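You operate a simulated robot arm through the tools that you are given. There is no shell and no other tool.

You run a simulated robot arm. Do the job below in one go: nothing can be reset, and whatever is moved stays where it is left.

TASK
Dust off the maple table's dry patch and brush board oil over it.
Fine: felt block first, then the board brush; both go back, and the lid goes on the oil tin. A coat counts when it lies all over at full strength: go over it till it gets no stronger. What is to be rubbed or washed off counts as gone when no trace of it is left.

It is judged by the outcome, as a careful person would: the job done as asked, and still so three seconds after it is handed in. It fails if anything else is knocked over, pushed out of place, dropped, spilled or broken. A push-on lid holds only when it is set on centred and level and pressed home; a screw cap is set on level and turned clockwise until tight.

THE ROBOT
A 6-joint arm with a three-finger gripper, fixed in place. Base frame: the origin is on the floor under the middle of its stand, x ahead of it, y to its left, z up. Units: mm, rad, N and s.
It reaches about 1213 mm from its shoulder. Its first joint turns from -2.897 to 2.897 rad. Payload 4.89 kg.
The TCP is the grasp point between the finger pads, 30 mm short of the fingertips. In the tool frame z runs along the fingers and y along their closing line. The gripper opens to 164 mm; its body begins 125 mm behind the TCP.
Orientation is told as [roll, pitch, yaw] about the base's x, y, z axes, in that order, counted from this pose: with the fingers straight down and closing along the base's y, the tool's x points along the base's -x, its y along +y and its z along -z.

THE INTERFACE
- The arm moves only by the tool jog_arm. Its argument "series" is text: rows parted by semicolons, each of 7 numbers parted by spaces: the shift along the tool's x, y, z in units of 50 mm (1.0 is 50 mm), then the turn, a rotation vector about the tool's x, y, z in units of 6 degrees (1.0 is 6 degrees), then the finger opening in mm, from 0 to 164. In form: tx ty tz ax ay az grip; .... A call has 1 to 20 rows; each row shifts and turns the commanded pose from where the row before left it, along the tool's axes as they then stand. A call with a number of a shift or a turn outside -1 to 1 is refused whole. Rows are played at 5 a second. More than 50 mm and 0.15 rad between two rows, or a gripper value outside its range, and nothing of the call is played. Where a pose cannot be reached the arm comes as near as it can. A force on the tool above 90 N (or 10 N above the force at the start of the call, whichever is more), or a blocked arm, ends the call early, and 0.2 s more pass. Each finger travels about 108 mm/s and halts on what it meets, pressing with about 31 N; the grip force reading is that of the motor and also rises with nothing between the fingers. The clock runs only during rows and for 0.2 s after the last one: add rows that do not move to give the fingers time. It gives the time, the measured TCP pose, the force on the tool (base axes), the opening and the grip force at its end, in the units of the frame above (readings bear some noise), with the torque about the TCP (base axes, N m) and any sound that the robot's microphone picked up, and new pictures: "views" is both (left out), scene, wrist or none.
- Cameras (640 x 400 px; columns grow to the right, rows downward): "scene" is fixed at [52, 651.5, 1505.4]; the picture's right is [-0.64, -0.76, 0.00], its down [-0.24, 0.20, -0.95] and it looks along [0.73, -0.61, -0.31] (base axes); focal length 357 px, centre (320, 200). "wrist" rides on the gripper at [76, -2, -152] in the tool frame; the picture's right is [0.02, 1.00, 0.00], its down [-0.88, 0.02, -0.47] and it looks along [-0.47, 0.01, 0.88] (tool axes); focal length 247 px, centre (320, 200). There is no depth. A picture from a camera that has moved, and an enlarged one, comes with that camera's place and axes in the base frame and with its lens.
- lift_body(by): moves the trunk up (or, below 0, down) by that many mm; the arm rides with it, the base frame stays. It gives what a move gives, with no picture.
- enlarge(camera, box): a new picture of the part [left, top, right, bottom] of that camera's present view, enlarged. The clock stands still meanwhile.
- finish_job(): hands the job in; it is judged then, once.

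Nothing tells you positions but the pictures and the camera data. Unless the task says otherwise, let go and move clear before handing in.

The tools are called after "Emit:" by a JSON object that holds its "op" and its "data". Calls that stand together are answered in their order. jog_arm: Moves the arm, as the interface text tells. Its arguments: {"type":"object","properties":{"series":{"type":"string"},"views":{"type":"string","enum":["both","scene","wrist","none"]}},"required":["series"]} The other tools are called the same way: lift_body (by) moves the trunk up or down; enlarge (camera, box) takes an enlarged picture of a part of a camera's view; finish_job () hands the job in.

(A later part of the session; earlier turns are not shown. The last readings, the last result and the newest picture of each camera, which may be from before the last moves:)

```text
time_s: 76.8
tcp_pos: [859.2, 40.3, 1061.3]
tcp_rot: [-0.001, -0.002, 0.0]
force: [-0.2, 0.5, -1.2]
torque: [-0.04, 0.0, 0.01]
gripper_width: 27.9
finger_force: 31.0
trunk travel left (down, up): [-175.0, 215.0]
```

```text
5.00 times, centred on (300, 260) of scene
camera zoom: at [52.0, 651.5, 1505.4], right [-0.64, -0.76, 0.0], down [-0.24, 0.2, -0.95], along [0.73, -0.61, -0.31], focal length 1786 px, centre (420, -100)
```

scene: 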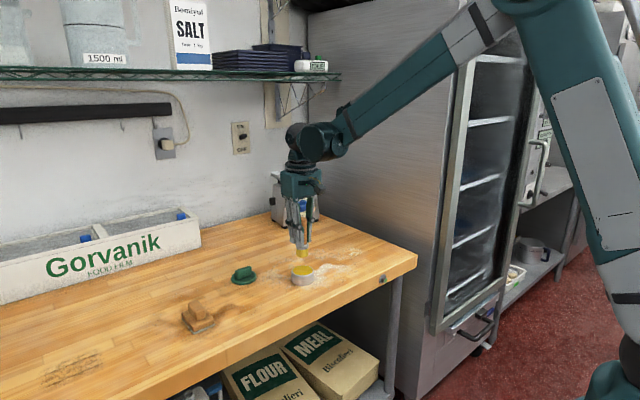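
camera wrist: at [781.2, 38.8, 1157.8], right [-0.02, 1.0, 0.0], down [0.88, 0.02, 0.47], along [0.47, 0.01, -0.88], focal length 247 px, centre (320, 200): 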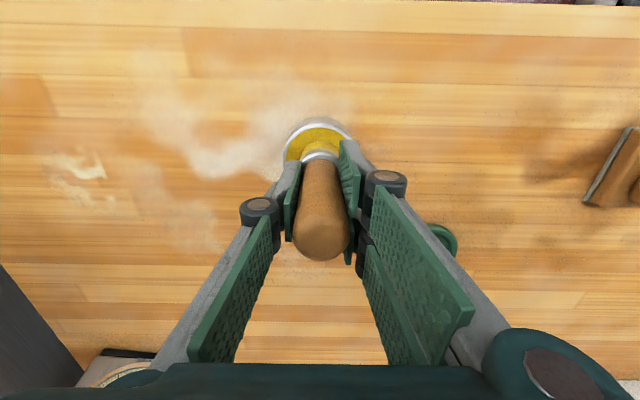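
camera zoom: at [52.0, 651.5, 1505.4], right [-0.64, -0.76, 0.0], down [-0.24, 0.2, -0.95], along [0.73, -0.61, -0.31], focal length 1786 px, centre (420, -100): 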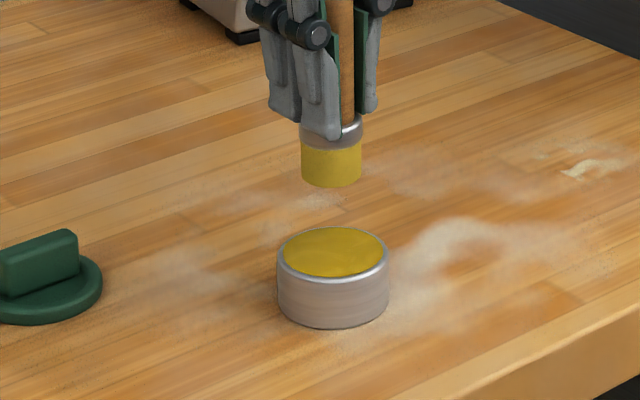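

The tin hasn't moved and the brush is loaded. I carry it to the near-right corner of the patch (about x 862, y −165).

Emit:
{"op": "jog_arm", "data": {"series": "0 -0.8 0 0 0 0 10;0 -0.95 0 0 0 0 10;0 -0.95 0 0 0 0 10;-0.06 -0.9 0.3 0 0 0 10;0 -0.5 0.5 0 0 0 10;0 0 0.6 0 0 0 10;0 0 0 0 0 0 10", "views": "none"}}

Emit:
{"op": "jog_arm", "data": {"series": "0 0 0.1 0 0 0 10;0 0 0.06 0 0 0 10;0 0 0 0 0 0 10", "views": "none"}}

```text
time_s: 78.4
tcp_pos: [862.1, -164.7, 988.7]
tcp_rot: [0.0, 0.001, -0.001]
force: [0.2, -0.1, -0.7]
torque: [0.06, 0.06, -0.01]
gripper_width: 27.6
finger_force: 31.1
trunk travel left (down, up): [-175.0, 215.0]
```

```text
time_s: 79.2
tcp_pos: [860.4, -164.7, 982.5]
tcp_rot: [-0.001, 0.001, -0.003]
force: [-0.1, -0.4, -1.5]
torque: [0.02, 0.02, -0.02]
gripper_width: 27.6
finger_force: 31.1
trunk travel left (down, up): [-175.0, 215.0]
```

Emit:
{"op": "jog_arm", "data": {"series": "0 0 0.04 0 0 0 10;0 0 0.04 0 0 0 10;0 0 0 0 0 0 10", "views": "none"}}

Emit:
{"op": "jog_arm", "data": {"series": "0 0 0.03 0 0 0 10;0 0 0 0 0 0 10", "views": "both"}}

```text
time_s: 80.0
tcp_pos: [861.2, -164.3, 977.4]
tcp_rot: [0.0, 0.0, -0.002]
force: [0.5, 0.2, -1.0]
torque: [-0.01, 0.03, 0.02]
gripper_width: 27.7
finger_force: 30.6
trunk travel left (down, up): [-175.0, 215.0]
```

```text
time_s: 80.6
tcp_pos: [860.8, -165.3, 976.4]
tcp_rot: [0.0, 0.0, 0.001]
force: [-0.8, 0.0, -0.6]
torque: [-0.01, 0.04, -0.01]
gripper_width: 27.9
finger_force: 31.4
trunk travel left (down, up): [-175.0, 215.0]
camera wrist: at [785.3, -165.9, 1128.5], right [-0.02, 1.0, 0.0], down [0.88, 0.02, 0.47], along [0.47, 0.01, -0.88], focal length 247 px, centre (320, 200)
```

scene: 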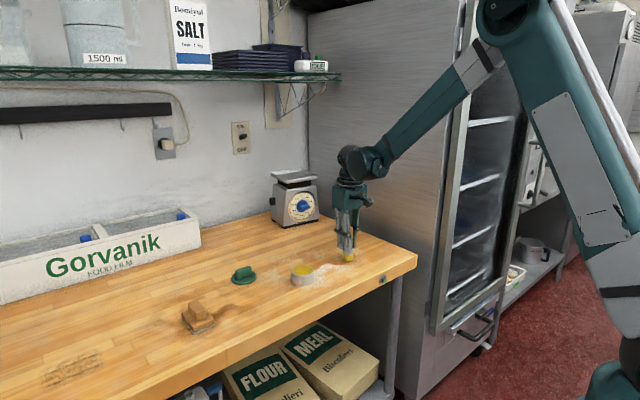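
wrist: 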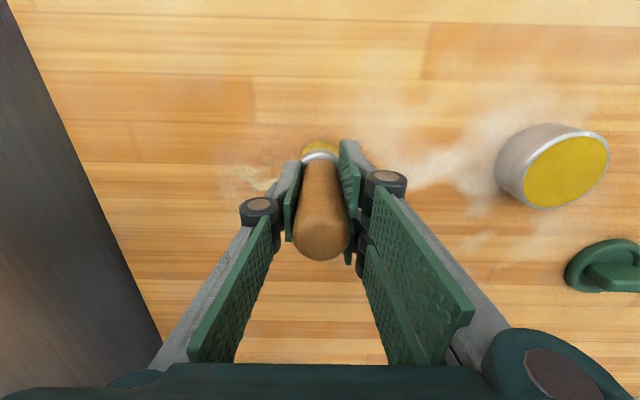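

Emit:
{"op": "enlarge", "data": {"camera": "scene", "box": [310, 215, 390, 280]}}

Emit:
{"op": "jog_arm", "data": {"series": "0 0 0.03 0 0 0 10;0 0 0 0 0 0 10", "views": "none"}}

```text
6.15 times, centred on (350, 248) of scene
camera zoom: at [52.0, 651.5, 1505.4], right [-0.64, -0.76, 0.0], down [-0.24, 0.2, -0.95], along [0.73, -0.61, -0.31], focal length 2198 px, centre (135, -92)
```

zoom: 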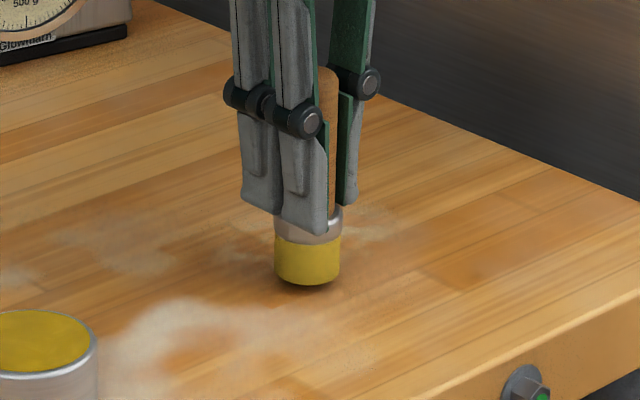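

```text
time_s: 81.2
tcp_pos: [861.5, -164.3, 975.9]
tcp_rot: [0.0, -0.002, 0.0]
force: [0.5, -0.2, -0.6]
torque: [0.01, 0.0, 0.01]
gripper_width: 27.5
finger_force: 31.4
trunk travel left (down, up): [-175.0, 215.0]
```

Emit:
{"op": "jog_arm", "data": {"series": "0 0 0.04 0 0 0 10;0 0 0 0 0 0 10", "views": "none"}}

Emit:
{"op": "jog_arm", "data": {"series": "0 0 0.03 0 0 0 10;0 0 0 0 0 0 10", "views": "none"}}

Emit:
{"op": "jog_arm", "data": {"series": "0 0 0.03 0 0 0 10;0 0 0 0 0 0 10", "views": "none"}}

```text
time_s: 81.8
tcp_pos: [862.7, -165.6, 974.6]
tcp_rot: [0.0, 0.0, -0.001]
force: [0.2, 0.1, -0.4]
torque: [-0.03, -0.03, 0.0]
gripper_width: 27.7
finger_force: 30.9
trunk travel left (down, up): [-175.0, 215.0]
```

```text
time_s: 82.4
tcp_pos: [862.1, -166.0, 972.1]
tcp_rot: [-0.001, 0.0, -0.001]
force: [0.0, 0.5, -1.5]
torque: [-0.01, -0.02, 0.02]
gripper_width: 27.5
finger_force: 31.3
trunk travel left (down, up): [-175.0, 215.0]
```

```text
time_s: 83.0
tcp_pos: [861.4, -165.5, 970.1]
tcp_rot: [-0.001, 0.001, 0.0]
force: [-0.2, 0.1, -1.0]
torque: [0.0, -0.02, 0.0]
gripper_width: 27.6
finger_force: 31.2
trunk travel left (down, up): [-175.0, 215.0]
```

Emit:
{"op": "enlarge", "data": {"camera": "scene", "box": [320, 235, 376, 275]}}

Emit:
{"op": "jog_arm", "data": {"series": "0 0 0.03 0 0 0 10;0 0 0 0 0 0 10", "views": "none"}}

```text
10.00 times, centred on (348, 255) of scene
camera zoom: at [52.0, 651.5, 1505.4], right [-0.64, -0.76, 0.0], down [-0.24, 0.2, -0.95], along [0.73, -0.61, -0.31], focal length 3572 px, centre (40, -350)
```

zoom: 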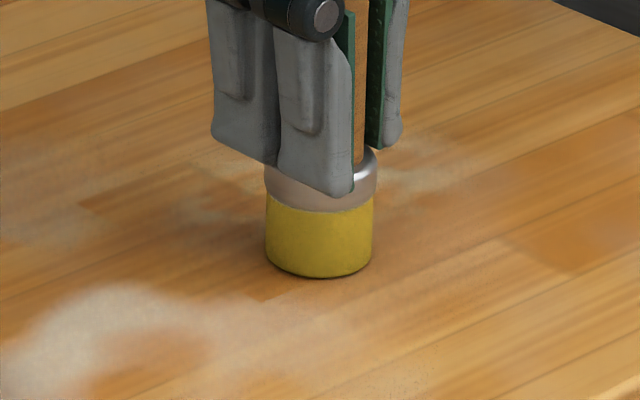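

```text
time_s: 83.6
tcp_pos: [862.9, -165.9, 969.6]
tcp_rot: [0.0, 0.001, 0.0]
force: [3.1, 1.2, 10.9]
torque: [0.06, 0.0, -0.02]
gripper_width: 27.7
finger_force: 31.6
trunk travel left (down, up): [-175.0, 215.0]
```

Contact with about 11 N. I stroke the brush along the first lane and check the result.

Emit:
{"op": "jog_arm", "data": {"series": "0 -0.3 0 0 0 0 10;0 -0.4 0 0 0 0 10;0 -0.4 0 0 0 0 10;0 -0.4 0 0 0 0 10;0 -0.3 0 0 0 0 10;0 0 0 0 0 0 10", "views": "both"}}

Emit:
{"op": "enlarge", "data": {"camera": "wrist", "box": [290, 80, 470, 220]}}

Emit:
{"op": "enlarge", "data": {"camera": "scene", "box": [310, 225, 390, 280]}}

```text
time_s: 85.0
tcp_pos: [861.2, -254.6, 969.2]
tcp_rot: [0.0, -0.002, 0.0]
force: [1.0, 12.4, 28.4]
torque: [0.42, -0.01, 0.02]
gripper_width: 27.7
finger_force: 30.7
trunk travel left (down, up): [-175.0, 215.0]
camera wrist: at [785.0, -255.5, 1121.0], right [-0.02, 1.0, 0.0], down [0.88, 0.02, 0.47], along [0.47, 0.01, -0.88], focal length 247 px, centre (320, 200)
```

scene: 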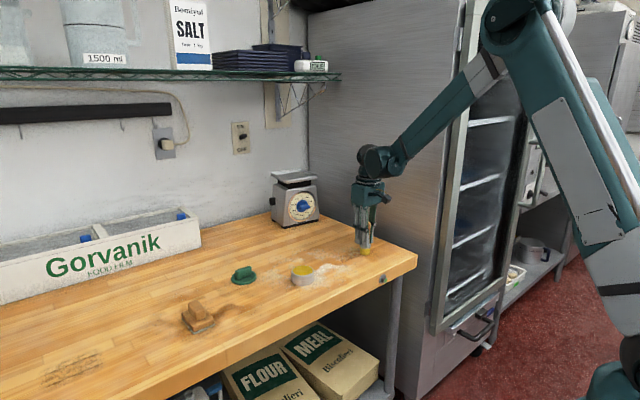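
wrist: 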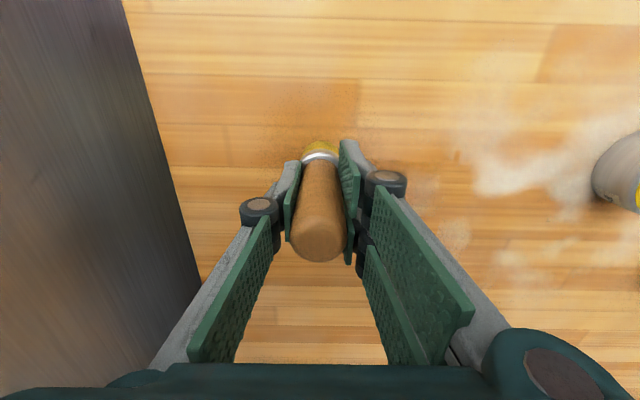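

```text
2.86 times, centred on (380, 150) of wrist
camera zoom: at [785.0, -255.5, 1121.0], right [-0.02, 1.0, 0.0], down [0.88, 0.02, 0.47], along [0.47, 0.01, -0.88], focal length 706 px, centre (149, 343)
```

zoom: 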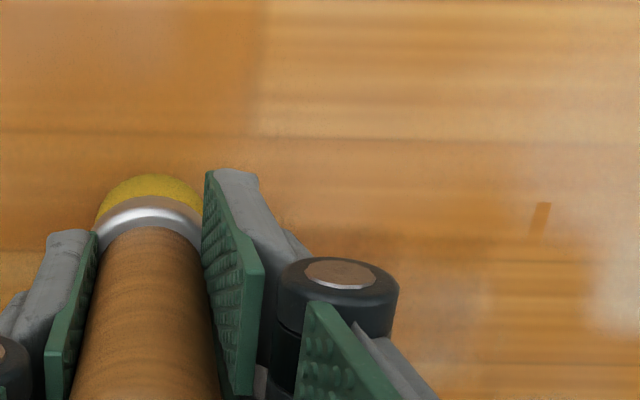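

```text
7.27 times, centred on (350, 252) of scene
camera zoom: at [52.0, 651.5, 1505.4], right [-0.64, -0.76, 0.0], down [-0.24, 0.2, -0.95], along [0.73, -0.61, -0.31], focal length 2598 px, centre (102, -182)
```

zoom: 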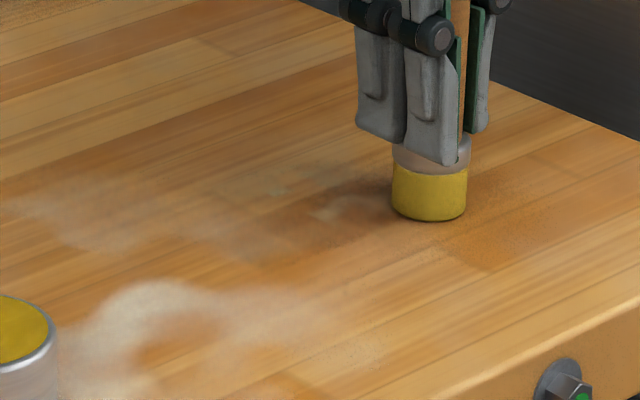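

The oil shows as a warm darkening along the lane. I ease the pressure a little and continue over the next lanes at x≈884, 907 and 930.

Emit:
{"op": "jog_arm", "data": {"series": "-0.46 0 -0.008 0 0 0 10;0 0.36 0 0 0 0 10;0 0.36 0 0 0 0 10;0 0.36 0 0 0 0 10;0 0.36 0 0 0 0 10;0 0.36 0 0 0 0 10;-0.46 0 0 0 0 0 10;0 -0.36 0 0 0 0 10;0 -0.36 0 0 0 0 10;0 -0.36 0 0 0 0 10;0 -0.36 0 0 0 0 10;0 -0.36 0 0 0 0 10;-0.46 0 0 0 0 0 10;0 0.36 0 0 0 0 10;0 0.36 0 0 0 0 10;0 0.36 0 0 0 0 10;0 0.36 0 0 0 0 10;0 0.36 0 0 0 0 10;0 0 0 0 0 0 10", "views": "both"}}

Emit:
{"op": "enlarge", "data": {"camera": "wrist", "box": [140, 60, 320, 220]}}

Emit:
{"op": "enlarge", "data": {"camera": "scene", "box": [310, 225, 390, 280]}}

```text
time_s: 89.0
tcp_pos: [929.8, -165.3, 967.8]
tcp_rot: [0.0, 0.001, 0.0]
force: [0.1, -0.1, 2.6]
torque: [0.11, -0.07, -0.03]
gripper_width: 27.8
finger_force: 30.9
trunk travel left (down, up): [-175.0, 215.0]
camera wrist: at [853.9, -166.1, 1120.5], right [-0.02, 1.0, 0.0], down [0.88, 0.02, 0.47], along [0.47, 0.01, -0.88], focal length 247 px, centre (320, 200)
```

scene: 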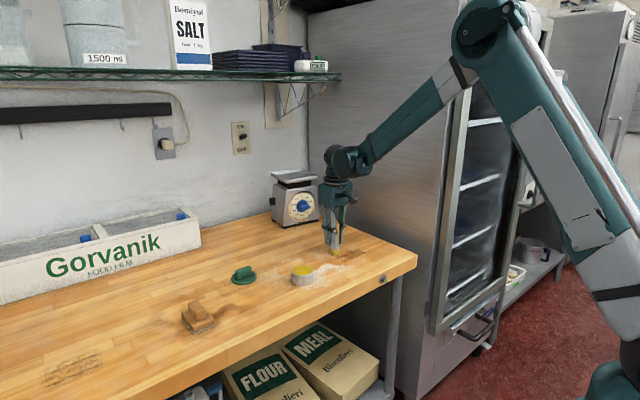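
wrist: 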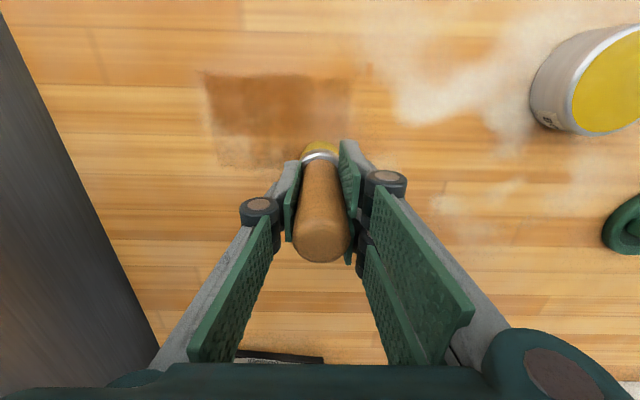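

```text
2.50 times, centred on (230, 140) of wrist
camera zoom: at [853.9, -166.1, 1120.5], right [-0.02, 1.0, 0.0], down [0.88, 0.02, 0.47], along [0.47, 0.01, -0.88], focal length 617 px, centre (545, 350)
```

zoom: 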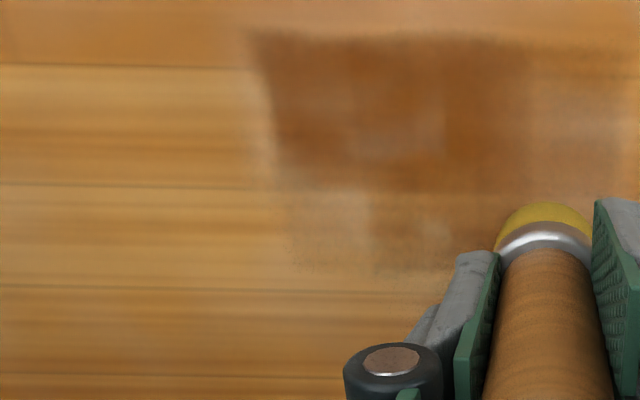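

```text
7.27 times, centred on (350, 252) of scene
camera zoom: at [52.0, 651.5, 1505.4], right [-0.64, -0.76, 0.0], down [-0.24, 0.2, -0.95], along [0.73, -0.61, -0.31], focal length 2598 px, centre (102, -182)
```

zoom: 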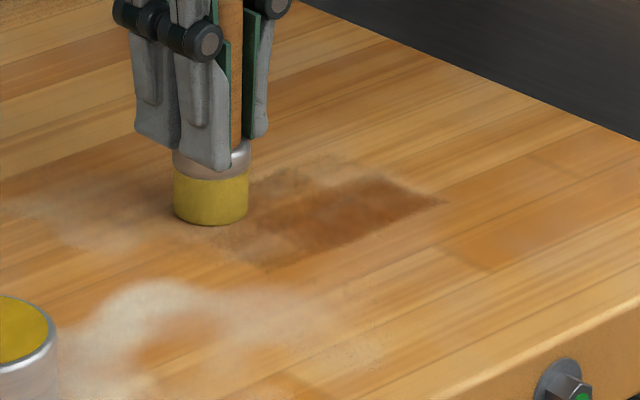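

The oil coat is building up as a well-defined rectangle: strong on the first lanes, weak where contact faded. I press slightly more and go over the far lanes again.

Emit:
{"op": "jog_arm", "data": {"series": "0 0 0.02 0 0 0 10;0 0 0 0 0 0 10", "views": "none"}}

Emit:
{"op": "jog_arm", "data": {"series": "0 -0.36 0 0 0 0 10;0 -0.36 0 0 0 0 10;0 -0.36 0 0 0 0 10;0 -0.36 0 0 0 0 10;0 -0.36 0 0 0 0 10;0.4 0 0 0 0 0 10;0 0.36 0 0 0 0 10;0 0.36 0 0 0 0 10;0 0.36 0 0 0 0 10;0 0.36 0 0 0 0 10;0 0.36 0 0 0 0 10;0 0 0 0 0 0 10", "views": "both"}}

Emit:
{"op": "enlarge", "data": {"camera": "wrist", "box": [140, 60, 320, 220]}}

Emit:
{"op": "enlarge", "data": {"camera": "scene", "box": [310, 225, 390, 280]}}

```text
time_s: 89.6
tcp_pos: [929.9, -165.8, 968.2]
tcp_rot: [0.0, -0.001, 0.001]
force: [5.5, 0.2, 19.8]
torque: [0.1, -0.44, -0.01]
gripper_width: 28.0
finger_force: 31.1
trunk travel left (down, up): [-175.0, 215.0]
```

```text
time_s: 92.2
tcp_pos: [910.1, -164.2, 969.0]
tcp_rot: [0.0, -0.002, 0.0]
force: [0.1, 0.3, 4.4]
torque: [0.03, -0.07, 0.03]
gripper_width: 27.8
finger_force: 30.8
trunk travel left (down, up): [-175.0, 215.0]
camera wrist: at [833.8, -165.3, 1120.3], right [-0.02, 1.0, 0.0], down [0.88, 0.02, 0.47], along [0.47, 0.01, -0.88], focal length 247 px, centre (320, 200)
```

scene: 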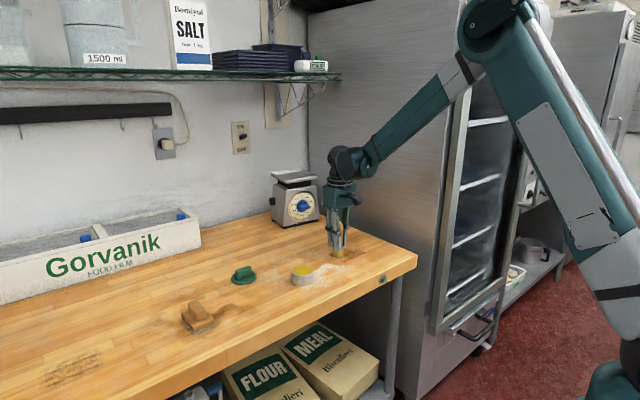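
wrist: 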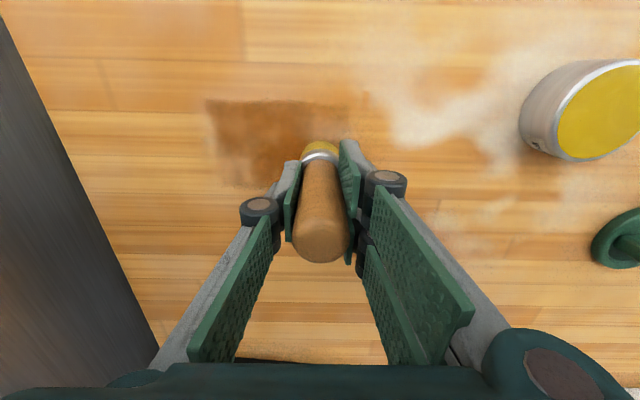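

```text
2.50 times, centred on (230, 140) of wrist
camera zoom: at [833.8, -165.3, 1120.3], right [-0.02, 1.0, 0.0], down [0.88, 0.02, 0.47], along [0.47, 0.01, -0.88], focal length 617 px, centre (545, 350)
```

zoom: 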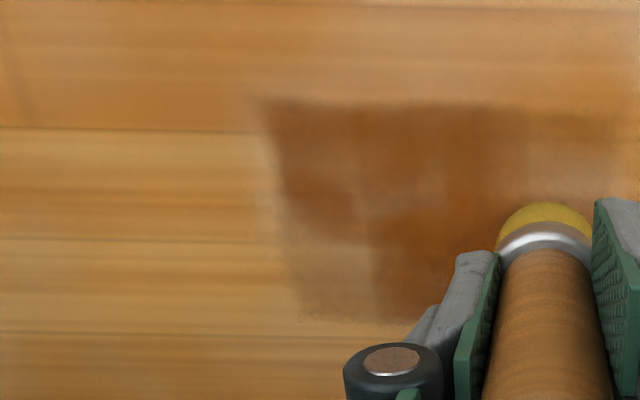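

```text
7.27 times, centred on (350, 252) of scene
camera zoom: at [52.0, 651.5, 1505.4], right [-0.64, -0.76, 0.0], down [-0.24, 0.2, -0.95], along [0.73, -0.61, -0.31], focal length 2598 px, centre (102, -182)
```

zoom: 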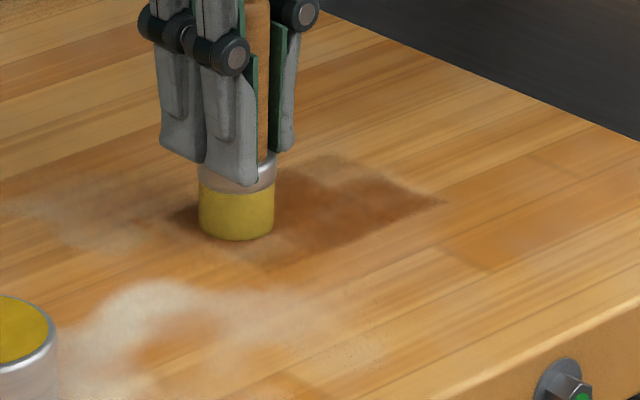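

The coat is strengthening; the patch spans roughly x 858–936, y −257…−142. I'll reload the brush with oil at the tin, then keep going over everything.

Emit:
{"op": "jog_arm", "data": {"series": "0 0 -0.5 0 0 0 10;0 0 -0.9 0 0 0 10;0 0 -0.5 0 0 0 10;0.2 0.8 0 0 0 0 10;0.2 0.9 0 0 0 0 10;0.2 0.9 0 0 0 0 10;0.2 0.8 0 0 0 0 10;0.22 0.68 0 0 0 0 10;0 0 0 0 0 0 10", "views": "both"}}

Emit:
{"op": "enlarge", "data": {"camera": "scene", "box": [250, 220, 350, 300]}}

Emit:
{"op": "enlarge", "data": {"camera": "wrist", "box": [60, 80, 260, 240]}}

```text
time_s: 94.2
tcp_pos: [860.6, 38.8, 1063.0]
tcp_rot: [-0.001, -0.001, 0.002]
force: [0.9, 0.1, -0.2]
torque: [-0.05, 0.02, 0.03]
gripper_width: 27.7
finger_force: 31.0
trunk travel left (down, up): [-175.0, 215.0]
camera wrist: at [783.5, 37.7, 1215.2], right [-0.02, 1.0, 0.0], down [0.88, 0.02, 0.47], along [0.47, 0.01, -0.88], focal length 247 px, centre (320, 200)
```

scene: 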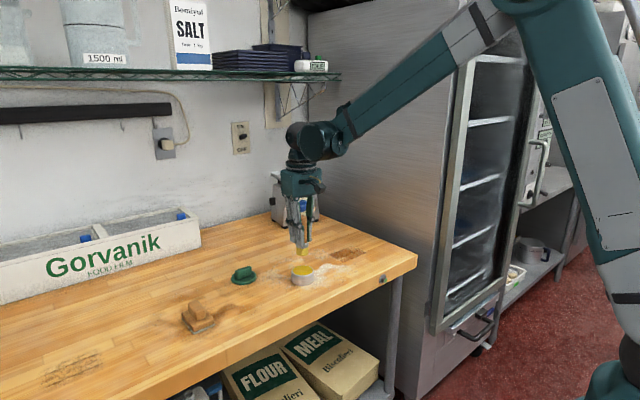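
wrist: 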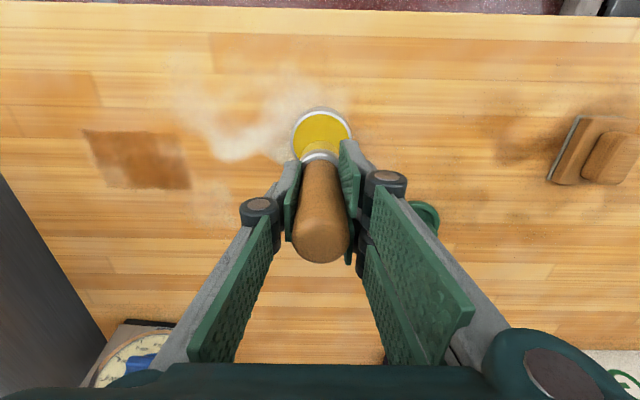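

```text
5.00 times, centred on (300, 260) of scene
camera zoom: at [52.0, 651.5, 1505.4], right [-0.64, -0.76, 0.0], down [-0.24, 0.2, -0.95], along [0.73, -0.61, -0.31], focal length 1786 px, centre (420, -100)
```

zoom: 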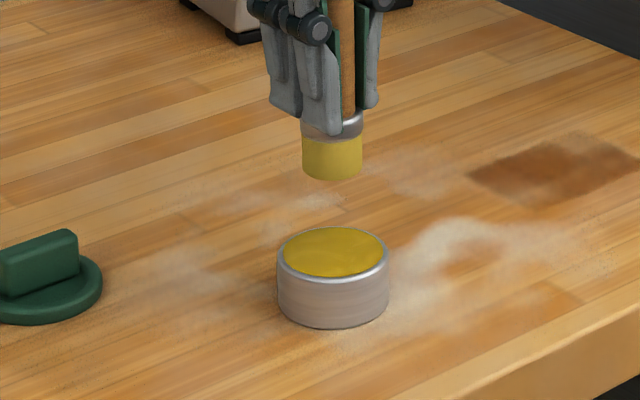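

```text
2.50 times, centred on (160, 160) of wrist
camera zoom: at [783.5, 37.7, 1215.2], right [-0.02, 1.0, 0.0], down [0.88, 0.02, 0.47], along [0.47, 0.01, -0.88], focal length 617 px, centre (720, 300)
```

zoom: 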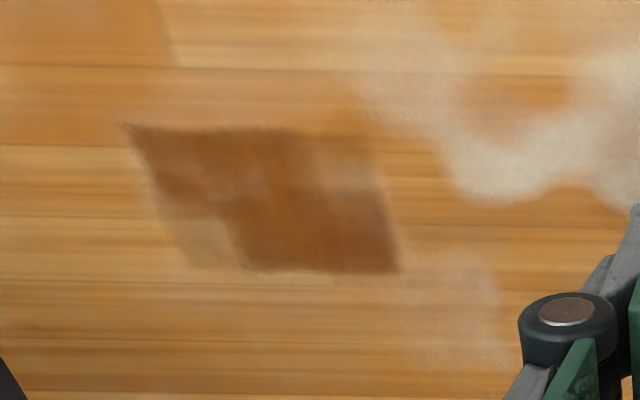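

The coat area is clearly seen: about x 857–934, y −254…−137, with weaker zones at two corners. Now I dip the brush again, stepping gently.

Emit:
{"op": "jog_arm", "data": {"series": "0.03 0.02 0.4 0 0 0 10;0 0 0.4 0 0 0 10;0 0 0.2 0 0 0 10;0 0 0.04 0 0 0 10;0 0 0 0 0 0 10", "views": "none"}}

Emit:
{"op": "jog_arm", "data": {"series": "0 0 0.04 0 0 0 10;0 0 0 0 0 0 10", "views": "none"}}

Emit:
{"op": "jog_arm", "data": {"series": "0 0 0.03 0 0 0 10;0 0 0 0 0 0 10", "views": "none"}}

```text
time_s: 95.4
tcp_pos: [858.7, 37.0, 1011.1]
tcp_rot: [0.001, 0.002, 0.0]
force: [0.3, 0.3, -1.0]
torque: [0.01, 0.01, 0.01]
gripper_width: 27.6
finger_force: 31.4
trunk travel left (down, up): [-175.0, 215.0]
```

```text
time_s: 96.0
tcp_pos: [858.9, 39.4, 1009.3]
tcp_rot: [0.0, -0.001, 0.001]
force: [-0.3, 0.3, -0.6]
torque: [0.01, -0.01, 0.01]
gripper_width: 27.8
finger_force: 31.1
trunk travel left (down, up): [-175.0, 215.0]
```

```text
time_s: 96.6
tcp_pos: [857.9, 39.5, 1007.2]
tcp_rot: [0.0, 0.0, -0.001]
force: [0.4, 0.1, -1.0]
torque: [-0.01, -0.02, 0.05]
gripper_width: 27.9
finger_force: 31.5
trunk travel left (down, up): [-175.0, 215.0]
```

Emit:
{"op": "jog_arm", "data": {"series": "0 0 0.03 0 0 0 10;0 0 0 0 0 0 10", "views": "none"}}

Emit:
{"op": "jog_arm", "data": {"series": "0 0 0.03 0 0 0 10;0 0 0 0 0 0 10", "views": "scene"}}

```text
time_s: 97.2
tcp_pos: [857.7, 39.4, 1006.4]
tcp_rot: [0.0, 0.0, 0.0]
force: [-1.0, -0.3, -1.3]
torque: [0.03, -0.01, -0.01]
gripper_width: 28.0
finger_force: 31.3
trunk travel left (down, up): [-175.0, 215.0]
```

```text
time_s: 97.8
tcp_pos: [858.2, 37.9, 1004.4]
tcp_rot: [-0.001, 0.0, 0.0]
force: [0.1, -0.3, -1.7]
torque: [0.01, 0.02, -0.02]
gripper_width: 27.7
finger_force: 30.6
trunk travel left (down, up): [-175.0, 215.0]
```

scene: 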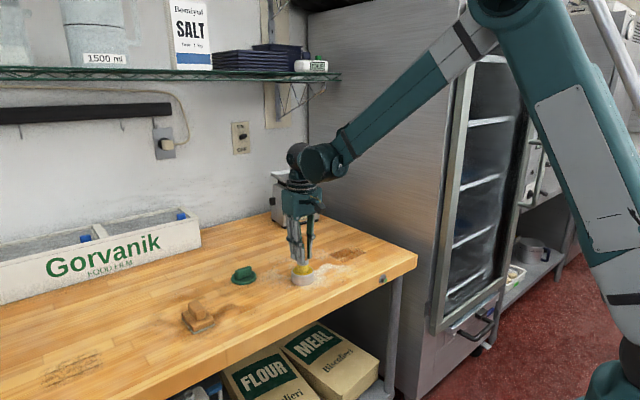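

Emit:
{"op": "jog_arm", "data": {"series": "0 0 0.03 0 0 0 10;0 0 0 0 0 0 10", "views": "none"}}

Emit:
{"op": "enlarge", "data": {"camera": "scene", "box": [260, 230, 340, 294]}}

```text
time_s: 98.4
tcp_pos: [857.8, 38.9, 1005.1]
tcp_rot: [-0.001, 0.0, 0.0]
force: [3.9, -0.1, 15.9]
torque: [-0.1, -0.27, -0.04]
gripper_width: 27.6
finger_force: 31.0
trunk travel left (down, up): [-175.0, 215.0]
```

```text
6.25 times, centred on (300, 262) of scene
camera zoom: at [52.0, 651.5, 1505.4], right [-0.64, -0.76, 0.0], down [-0.24, 0.2, -0.95], along [0.73, -0.61, -0.31], focal length 2233 px, centre (445, -188)
```

zoom: 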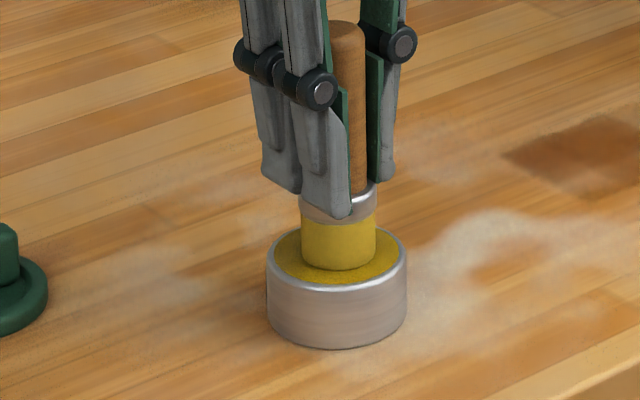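

Emit:
{"op": "jog_arm", "data": {"series": "0 0 -0.2 0 0 0 10;0 0 -0.5 0 0 0 10;0 0 -0.5 0 0 0 10;-0.26 -0.74 0 0 0 0 10;-0.27 -0.74 0 0 0 0 10;-0.27 -0.74 0 0 0 0 10;-0.27 -0.74 0 0 0 0 10;-0.27 -0.74 0.2 0 0 0 10;0 0 0.6 0 0 0 10;0 0 0.6 0 0 0 10;0 0 0.36 0 0 0 10;0 0 0.06 0 0 0 10;0 0 0 0 0 0 10", "views": "none"}}

```text
time_s: 101.2
tcp_pos: [927.0, -146.6, 973.4]
tcp_rot: [-0.001, 0.001, -0.001]
force: [0.2, 0.2, -1.9]
torque: [0.02, 0.04, 0.02]
gripper_width: 27.6
finger_force: 30.8
trunk travel left (down, up): [-175.0, 215.0]
```

Emit:
{"op": "jog_arm", "data": {"series": "0 0 0.06 0 0 0 10;0 0 0.03 0 0 0 10;0 0 0 0 0 0 10", "views": "none"}}

Emit:
{"op": "jog_arm", "data": {"series": "0 0 0.02 0 0 0 10;0 0 0 0 0 0 10", "views": "none"}}

```text
time_s: 102.0
tcp_pos: [924.6, -146.4, 968.6]
tcp_rot: [0.0, -0.001, 0.001]
force: [1.1, -1.4, 8.9]
torque: [-0.05, -0.16, 0.0]
gripper_width: 27.8
finger_force: 30.7
trunk travel left (down, up): [-175.0, 215.0]
```

```text
time_s: 102.6
tcp_pos: [924.7, -146.4, 967.5]
tcp_rot: [-0.001, -0.001, 0.0]
force: [8.0, -4.6, 25.2]
torque: [-0.19, -0.5, 0.01]
gripper_width: 27.7
finger_force: 31.3
trunk travel left (down, up): [-175.0, 215.0]
```

Emit:
{"op": "jog_arm", "data": {"series": "0 -0.347 0 0 0 0 10;0 -0.347 0 0 0 0 10;0 -0.347 0 0 0 0 10;0 -0.347 0 0 0 0 10;0 -0.347 0 0 0 0 10;0 -0.347 0 0 0 0 10;0 0 0 0 0 0 10", "views": "none"}}

Emit:
{"op": "jog_arm", "data": {"series": "0.4 0 0.006 0 0 0 10;0 0.347 0 0 0 0 10;0 0.347 0 0 0 0 10;0 0.347 0 0 0 0 10;0 0.347 0 0 0 0 10;0 0.347 0 0 0 0 10;0 0.347 0 0 0 0 10;0 0 0 0 0 0 10", "views": "none"}}

```text
time_s: 104.2
tcp_pos: [925.3, -249.4, 967.1]
tcp_rot: [0.001, -0.001, 0.001]
force: [0.0, 14.1, 28.2]
torque: [0.46, 0.07, -0.04]
gripper_width: 27.8
finger_force: 31.3
trunk travel left (down, up): [-175.0, 215.0]
```

```text
time_s: 106.0
tcp_pos: [904.9, -144.5, 966.9]
tcp_rot: [0.001, -0.001, -0.002]
force: [-0.7, -0.1, -1.7]
torque: [-0.01, 0.03, 0.04]
gripper_width: 27.6
finger_force: 31.1
trunk travel left (down, up): [-175.0, 215.0]
```

Emit:
{"op": "jog_arm", "data": {"series": "0.4 0 0.015 0 0 0 10;0 0 0 0 0 0 10", "views": "none"}}

Emit:
{"op": "jog_arm", "data": {"series": "0 0 0.015 0 0 0 10;0 0 0 0 0 0 10", "views": "none"}}

```text
time_s: 106.6
tcp_pos: [884.3, -144.5, 966.3]
tcp_rot: [-0.001, 0.0, 0.001]
force: [0.1, 0.1, -0.4]
torque: [0.01, 0.04, 0.02]
gripper_width: 27.6
finger_force: 30.8
trunk travel left (down, up): [-175.0, 215.0]
```

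```text
time_s: 107.2
tcp_pos: [884.0, -145.9, 966.3]
tcp_rot: [-0.001, 0.002, 0.0]
force: [-0.8, -0.4, 15.9]
torque: [0.05, 0.24, 0.02]
gripper_width: 27.5
finger_force: 30.6
trunk travel left (down, up): [-175.0, 215.0]
```

Emit:
{"op": "jog_arm", "data": {"series": "0 -0.347 0 0 0 0 10;0 -0.347 0 0 0 0 10;0 -0.347 0 0 0 0 10;0 -0.347 0 0 0 0 10;0 -0.347 0 0 0 0 10;0 -0.347 0 0 0 0 10;0.38 0 0 0 0 0 10;0 0.347 0 0 0 0 10;0 0.347 0 0 0 0 10;0 0.347 0 0 0 0 10;0 0.347 0 0 0 0 10;0 0.347 0 0 0 0 10;0 0.347 0 0 0 0 10;0 0 0 0 0 0 10", "views": "both"}}

Emit:
{"op": "enlarge", "data": {"camera": "scene", "box": [310, 225, 390, 280]}}

Emit:
{"op": "enlarge", "data": {"camera": "wrist", "box": [140, 80, 320, 230]}}

```text
time_s: 110.2
tcp_pos: [866.0, -144.7, 965.5]
tcp_rot: [0.0, 0.0, 0.001]
force: [0.0, -5.4, 16.4]
torque: [-0.24, -0.06, 0.02]
gripper_width: 27.6
finger_force: 30.7
trunk travel left (down, up): [-175.0, 215.0]
camera wrist: at [789.7, -145.6, 1117.7], right [-0.02, 1.0, 0.0], down [0.88, 0.02, 0.47], along [0.47, 0.01, -0.88], focal length 247 px, centre (320, 200)
```

scene: 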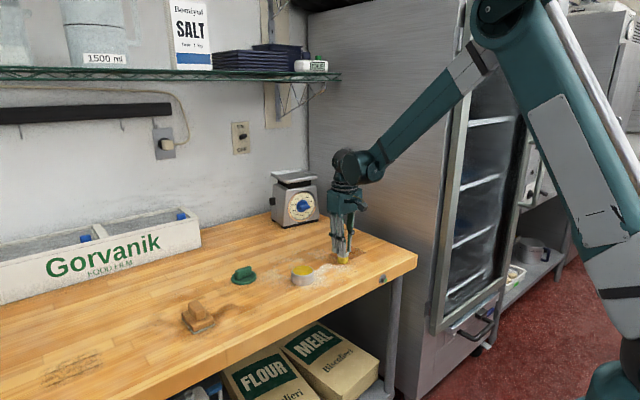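
wrist: 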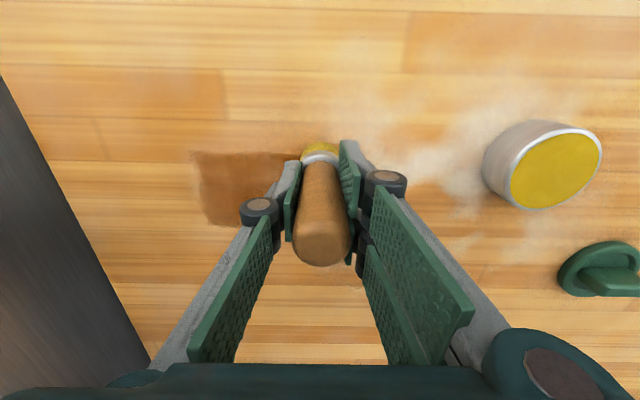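

```text
7.27 times, centred on (350, 252) of scene
camera zoom: at [52.0, 651.5, 1505.4], right [-0.64, -0.76, 0.0], down [-0.24, 0.2, -0.95], along [0.73, -0.61, -0.31], focal length 2598 px, centre (102, -182)
```

zoom: 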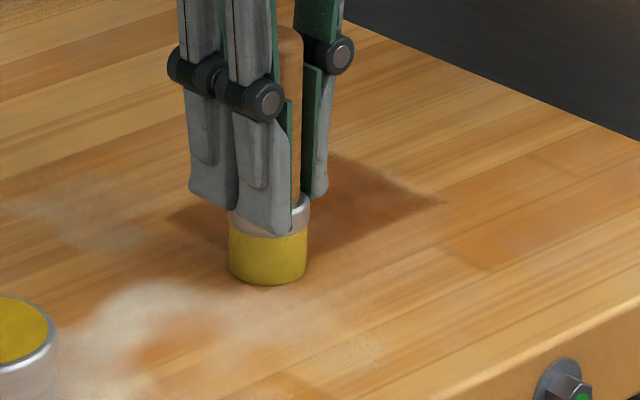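

```text
2.67 times, centred on (230, 155) of wrist
camera zoom: at [789.7, -145.6, 1117.7], right [-0.02, 1.0, 0.0], down [0.88, 0.02, 0.47], along [0.47, 0.01, -0.88], focal length 659 px, centre (560, 320)
```

zoom: 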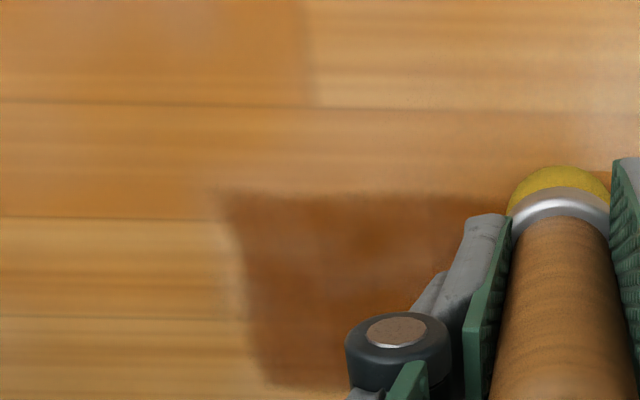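

The coat is becoming even. I go over all lanes again with similar pressure.

Emit:
{"op": "jog_arm", "data": {"series": "0 -0.416 0 0 0 0 10;0 -0.416 0 0 0 0 10;0 -0.416 0 0 0 0 10;0 -0.416 0 0 0 0 10;0 -0.416 0 0 0 0 10;-0.38 0 0 0 0 0 10;0 0.416 0 0 0 0 10;0 0.416 0 0 0 0 10;0 0.416 0 0 0 0 10;0 0.416 0 0 0 0 10;0 0.416 0 0 0 0 10;0 0 0 0 0 0 10", "views": "none"}}

```text
time_s: 112.8
tcp_pos: [884.6, -145.8, 965.3]
tcp_rot: [0.0, 0.001, -0.001]
force: [-0.6, 0.5, -0.2]
torque: [0.05, -0.02, -0.03]
gripper_width: 27.8
finger_force: 31.2
trunk travel left (down, up): [-175.0, 215.0]
```

Emit:
{"op": "jog_arm", "data": {"series": "0 0 0.025 0 0 0 10;0 0 0 0 0 0 10", "views": "none"}}

```text
time_s: 113.4
tcp_pos: [884.6, -145.7, 963.7]
tcp_rot: [0.001, 0.001, 0.0]
force: [-1.4, -1.7, 13.5]
torque: [0.01, -0.12, -0.01]
gripper_width: 27.8
finger_force: 31.1
trunk travel left (down, up): [-175.0, 215.0]
```

Emit:
{"op": "jog_arm", "data": {"series": "0 -0.416 0 0 0 0 10;0 -0.416 0 0 0 0 10;0 -0.416 0 0 0 0 10;0 -0.416 0 0 0 0 10;0 -0.416 0 0 0 0 10;-0.4 0 0 0 0 0 10;0 0.416 0.004 0 0 0 10;0 0.416 0.004 0 0 0 10;0 0.416 0.004 0 0 0 10;0 0.416 0.004 0 0 0 10;0 0.416 0.004 0 0 0 10;0 0 0 0 0 0 10", "views": "none"}}

Emit:
{"op": "jog_arm", "data": {"series": "-0.4 0 0 0 0 0 10;0 -0.416 0 0 0 0 10;0 -0.416 0 0 0 0 10;0 -0.416 0 0 0 0 10;0 -0.416 0 0 0 0 10;0 -0.416 0 0 0 0 10;0 0 0 0 0 0 10", "views": "none"}}

```text
time_s: 116.0
tcp_pos: [904.8, -144.9, 964.1]
tcp_rot: [0.001, -0.002, 0.0]
force: [0.8, -13.8, 29.0]
torque: [-0.46, -0.03, -0.01]
gripper_width: 27.6
finger_force: 31.0
trunk travel left (down, up): [-175.0, 215.0]
```

```text
time_s: 117.6
tcp_pos: [923.1, -248.6, 962.3]
tcp_rot: [0.001, 0.0, 0.001]
force: [-2.3, 2.8, 8.2]
torque: [0.09, 0.0, 0.02]
gripper_width: 27.9
finger_force: 30.8
trunk travel left (down, up): [-175.0, 215.0]
```

Emit:
{"op": "jog_arm", "data": {"series": "0 0 -0.3 0 0 0 10;0 0 -0.9 0 0 0 10;0 0.9 -0.6 0 0 0 10;0 0.9 0 0 0 0 10;0 0.9 0 0 0 0 10;0 0.5 0 0 0 0 10;0 0 0 0 0 0 10", "views": "both"}}

Emit:
{"op": "enlarge", "data": {"camera": "wrist", "box": [60, 80, 240, 220]}}

Emit:
{"op": "enlarge", "data": {"camera": "scene", "box": [270, 200, 390, 280]}}

```text
refused: row 3 steps farther than a row can; nothing moved
```

```text
2.86 times, centred on (150, 150) of wrist
camera zoom: at [847.9, -250.2, 1114.9], right [-0.02, 1.0, 0.0], down [0.88, 0.02, 0.47], along [0.47, 0.01, -0.88], focal length 706 px, centre (806, 343)
```

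zoom: 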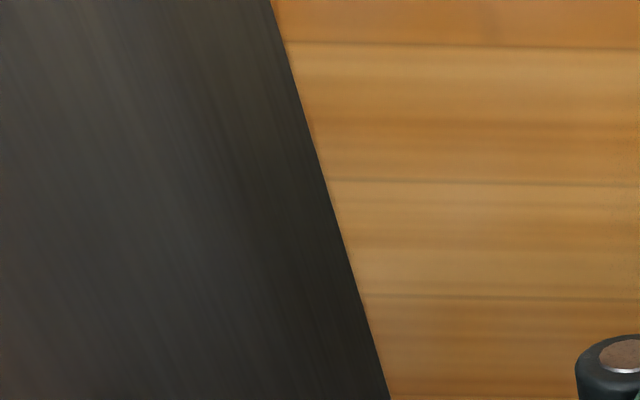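

```text
5.00 times, centred on (330, 240) of scene
camera zoom: at [52.0, 651.5, 1505.4], right [-0.64, -0.76, 0.0], down [-0.24, 0.2, -0.95], along [0.73, -0.61, -0.31], focal length 1786 px, centre (270, 0)
```

zoom: 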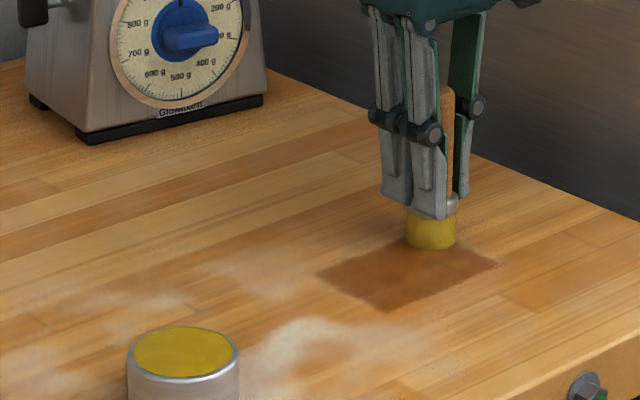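

A row was over the step limit, so nothing moved. I lift and move aside in smaller rows to inspect the coat.

Emit:
{"op": "jog_arm", "data": {"series": "0 0 -0.3 0 0 0 10;0 0 -0.9 0 0 0 10;0 0 -0.8 0 0 0 10;0 0.9 0 0 0 0 10;0 0.9 0 0 0 0 10;0 0.9 0 0 0 0 10;0 0.9 0 0 0 0 10;0 0 0 0 0 0 10", "views": "both"}}

Emit:
{"op": "enlarge", "data": {"camera": "wrist", "box": [110, 80, 290, 220]}}

Emit:
{"op": "enlarge", "data": {"camera": "scene", "box": [300, 225, 390, 285]}}

```text
time_s: 119.4
tcp_pos: [925.5, -69.1, 1060.6]
tcp_rot: [0.002, 0.001, 0.0]
force: [1.3, 0.7, -0.5]
torque: [-0.09, -0.01, 0.01]
gripper_width: 27.5
finger_force: 30.6
trunk travel left (down, up): [-175.0, 215.0]
camera wrist: at [848.6, -70.0, 1213.2], right [-0.02, 1.0, 0.0], down [0.88, 0.02, 0.47], along [0.47, 0.01, -0.88], focal length 247 px, centre (320, 200)
```

scene: 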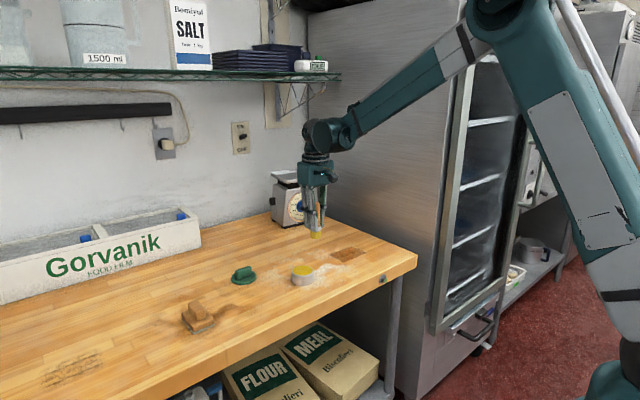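
wrist: 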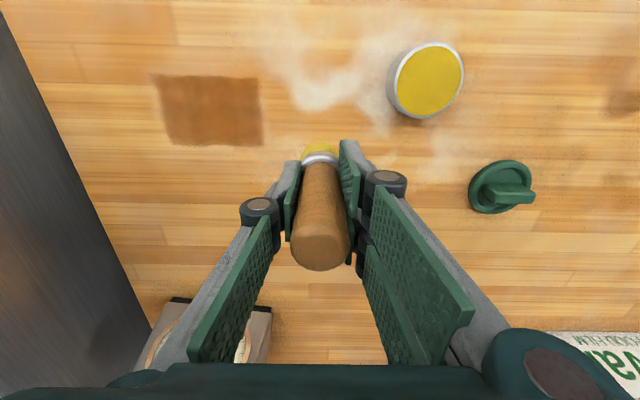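

```text
2.86 times, centred on (200, 150) of wrist
camera zoom: at [848.6, -70.0, 1213.2], right [-0.02, 1.0, 0.0], down [0.88, 0.02, 0.47], along [0.47, 0.01, -0.88], focal length 706 px, centre (663, 343)
```

zoom: 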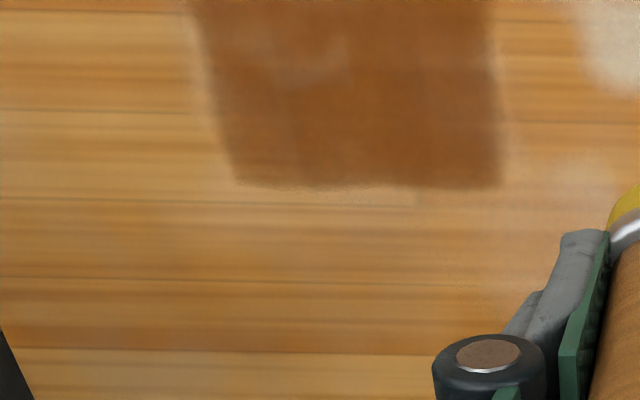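

```text
6.67 times, centred on (345, 255) of scene
camera zoom: at [52.0, 651.5, 1505.4], right [-0.64, -0.76, 0.0], down [-0.24, 0.2, -0.95], along [0.73, -0.61, -0.31], focal length 2382 px, centre (153, -167)
```

zoom: 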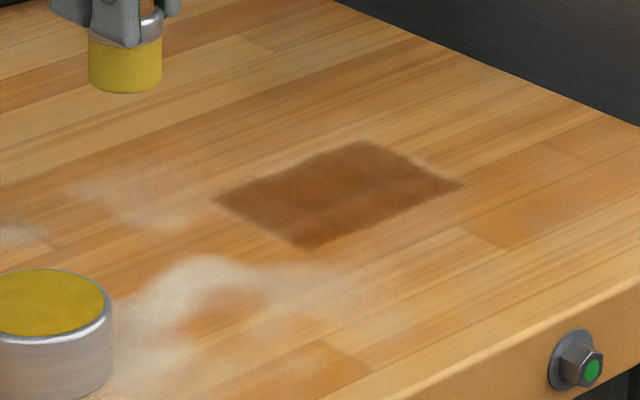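

The coat now covers the whole rectangle nearly evenly. I take a reference close-up, then reload and go over it again to see whether it gets any stronger.

Emit:
{"op": "enlarge", "data": {"camera": "wrist", "box": [140, 60, 284, 160]}}

Emit:
{"op": "enlarge", "data": {"camera": "scene", "box": [325, 240, 373, 270]}}

Emit:
{"op": "jog_arm", "data": {"series": "0.33 0.53 0 0 0 0 10;0.34 0.54 0 0 0 0 10;0.34 0.54 0 0 0 0 10;0.33 0.54 0 0 0 0 10;0 0 0.5 0 0 0 10;0 0 0.5 0 0 0 10;0 0 0.16 0 0 0 10;0 0 0 0 0 0 10", "views": "none"}}

```text
4.00 times, centred on (212, 110) of wrist
camera zoom: at [848.6, -70.0, 1213.2], right [-0.02, 1.0, 0.0], down [0.88, 0.02, 0.47], along [0.47, 0.01, -0.88], focal length 988 px, centre (752, 560)
```

zoom: 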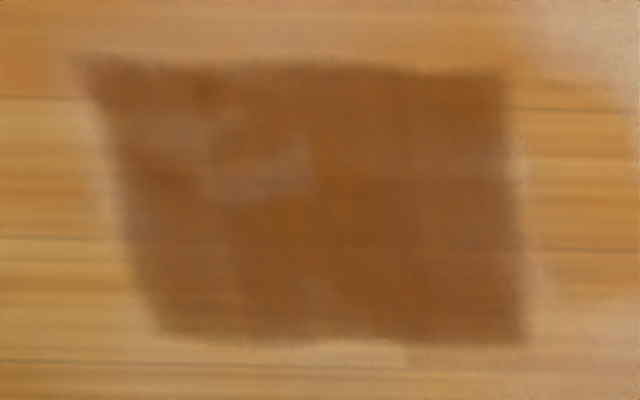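

```text
13.33 times, centred on (349, 255) of scene
camera zoom: at [52.0, 651.5, 1505.4], right [-0.64, -0.76, 0.0], down [-0.24, 0.2, -0.95], along [0.73, -0.61, -0.31], focal length 4763 px, centre (-67, -533)
```

zoom: 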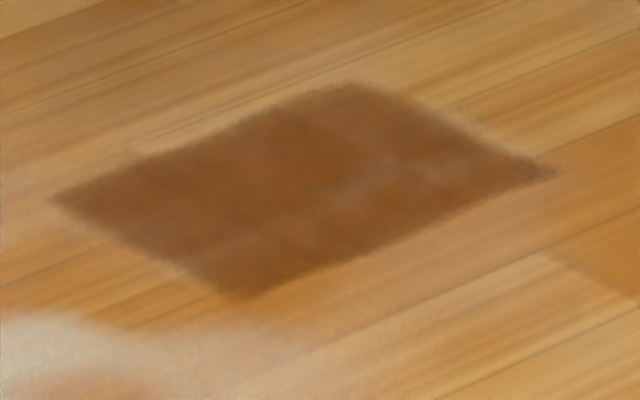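

```text
time_s: 121.2
tcp_pos: [858.2, 37.7, 1004.8]
tcp_rot: [0.0, 0.0, 0.0]
force: [-0.4, -0.3, -0.9]
torque: [-0.04, 0.05, 0.01]
gripper_width: 27.5
finger_force: 31.0
trunk travel left (down, up): [-175.0, 215.0]
```

Emit:
{"op": "jog_arm", "data": {"series": "0 0.02 0.06 0 0 0 10;0 0 0.03 0 0 0 10;0 0 0 0 0 0 10", "views": "none"}}

Emit:
{"op": "jog_arm", "data": {"series": "0 0 0.03 0 0 0 10;0 0 0 0 0 0 10", "views": "none"}}

Emit:
{"op": "jog_arm", "data": {"series": "0 0 0.03 0 0 0 10;0 0 0 0 0 0 10", "views": "none"}}

```text
time_s: 122.0
tcp_pos: [857.7, 39.1, 1000.4]
tcp_rot: [0.001, 0.0, 0.001]
force: [0.1, -0.2, 0.0]
torque: [-0.04, 0.03, 0.0]
gripper_width: 27.6
finger_force: 30.7
trunk travel left (down, up): [-175.0, 215.0]
```

```text
time_s: 122.6
tcp_pos: [857.3, 38.9, 999.2]
tcp_rot: [0.0, -0.001, -0.001]
force: [2.4, -0.5, 8.9]
torque: [-0.06, -0.23, 0.02]
gripper_width: 27.4
finger_force: 30.9
trunk travel left (down, up): [-175.0, 215.0]
```

```text
time_s: 123.2
tcp_pos: [857.7, 38.7, 998.8]
tcp_rot: [0.001, -0.003, 0.001]
force: [6.6, 2.2, 26.8]
torque: [0.09, -0.54, -0.01]
gripper_width: 27.7
finger_force: 30.7
trunk travel left (down, up): [-175.0, 215.0]
```

Emit:
{"op": "jog_arm", "data": {"series": "0 0 -0.2 0 0 0 10;0 0 -0.5 0 0 0 10;0 0 -0.5 0 0 0 10;-0.04 -0.92 0 0 0 0 10;-0.04 -0.92 0 0 0 0 10;-0.04 -0.92 0 0 0 0 10;-0.04 -0.92 0.2 0 0 0 10;0 0 0.6 0 0 0 10;0 0 0.6 0 0 0 10;0 0 0.36 0 0 0 10;0 0 0.08 0 0 0 10;0 0 0 0 0 0 10", "views": "none"}}

Emit:
{"op": "jog_arm", "data": {"series": "0 0 0.04 0 0 0 10;0 0 0 0 0 0 10", "views": "none"}}

Emit:
{"op": "jog_arm", "data": {"series": "0 0 0.03 0 0 0 10;0 0 0 0 0 0 10", "views": "none"}}

```text
time_s: 125.8
tcp_pos: [867.8, -144.8, 965.4]
tcp_rot: [0.0, -0.001, -0.001]
force: [0.4, -0.3, -0.5]
torque: [0.02, 0.05, -0.01]
gripper_width: 27.7
finger_force: 31.2
trunk travel left (down, up): [-175.0, 215.0]
```

```text
time_s: 126.4
tcp_pos: [867.2, -145.0, 962.8]
tcp_rot: [0.0, -0.001, -0.002]
force: [0.3, -0.8, -1.0]
torque: [0.01, -0.02, 0.01]
gripper_width: 27.9
finger_force: 30.9
trunk travel left (down, up): [-175.0, 215.0]
```

```text
time_s: 127.0
tcp_pos: [866.6, -144.5, 963.4]
tcp_rot: [0.0, -0.002, 0.001]
force: [8.0, 0.7, 19.1]
torque: [0.01, -0.5, 0.02]
gripper_width: 27.6
finger_force: 31.1
trunk travel left (down, up): [-175.0, 215.0]
```

Emit:
{"op": "jog_arm", "data": {"series": "0 -0.416 0 0 0 0 10;0 -0.416 0 0 0 0 10;0 -0.416 0 0 0 0 10;0 -0.416 0 0 0 0 10;0 -0.416 0 0 0 0 10;-0.38 0 0.006 0 0 0 10;0 0.416 0.003 0 0 0 10;0 0.416 0.003 0 0 0 10;0 0.416 0.003 0 0 0 10;0 0.416 0.003 0 0 0 10;0 0.416 0.003 0 0 0 10;0 0 0 0 0 0 10", "views": "none"}}

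Emit:
{"op": "jog_arm", "data": {"series": "-0.4 0 0.004 0 0 0 10;0 -0.416 0 0 0 0 10;0 -0.416 0 0 0 0 10;0 -0.416 0 0 0 0 10;0 -0.416 0 0 0 0 10;0 -0.416 0 0 0 0 10;-0.38 0 0.006 0 0 0 10;0 0.416 0.003 0 0 0 10;0 0.416 0.003 0 0 0 10;0 0.416 0.003 0 0 0 10;0 0.416 0.003 0 0 0 10;0 0.416 0.003 0 0 0 10;0 0 0 0 0 0 10", "views": "none"}}

```text
time_s: 129.6
tcp_pos: [884.4, -146.1, 962.8]
tcp_rot: [-0.001, 0.0, 0.001]
force: [0.0, -4.9, 16.5]
torque: [-0.13, -0.1, -0.01]
gripper_width: 27.6
finger_force: 30.7
trunk travel left (down, up): [-175.0, 215.0]
```

```text
time_s: 132.4
tcp_pos: [923.8, -145.1, 960.0]
tcp_rot: [0.0, 0.0, 0.002]
force: [-2.1, -5.7, 11.6]
torque: [-0.14, -0.05, 0.0]
gripper_width: 27.8
finger_force: 31.6
trunk travel left (down, up): [-175.0, 215.0]
```

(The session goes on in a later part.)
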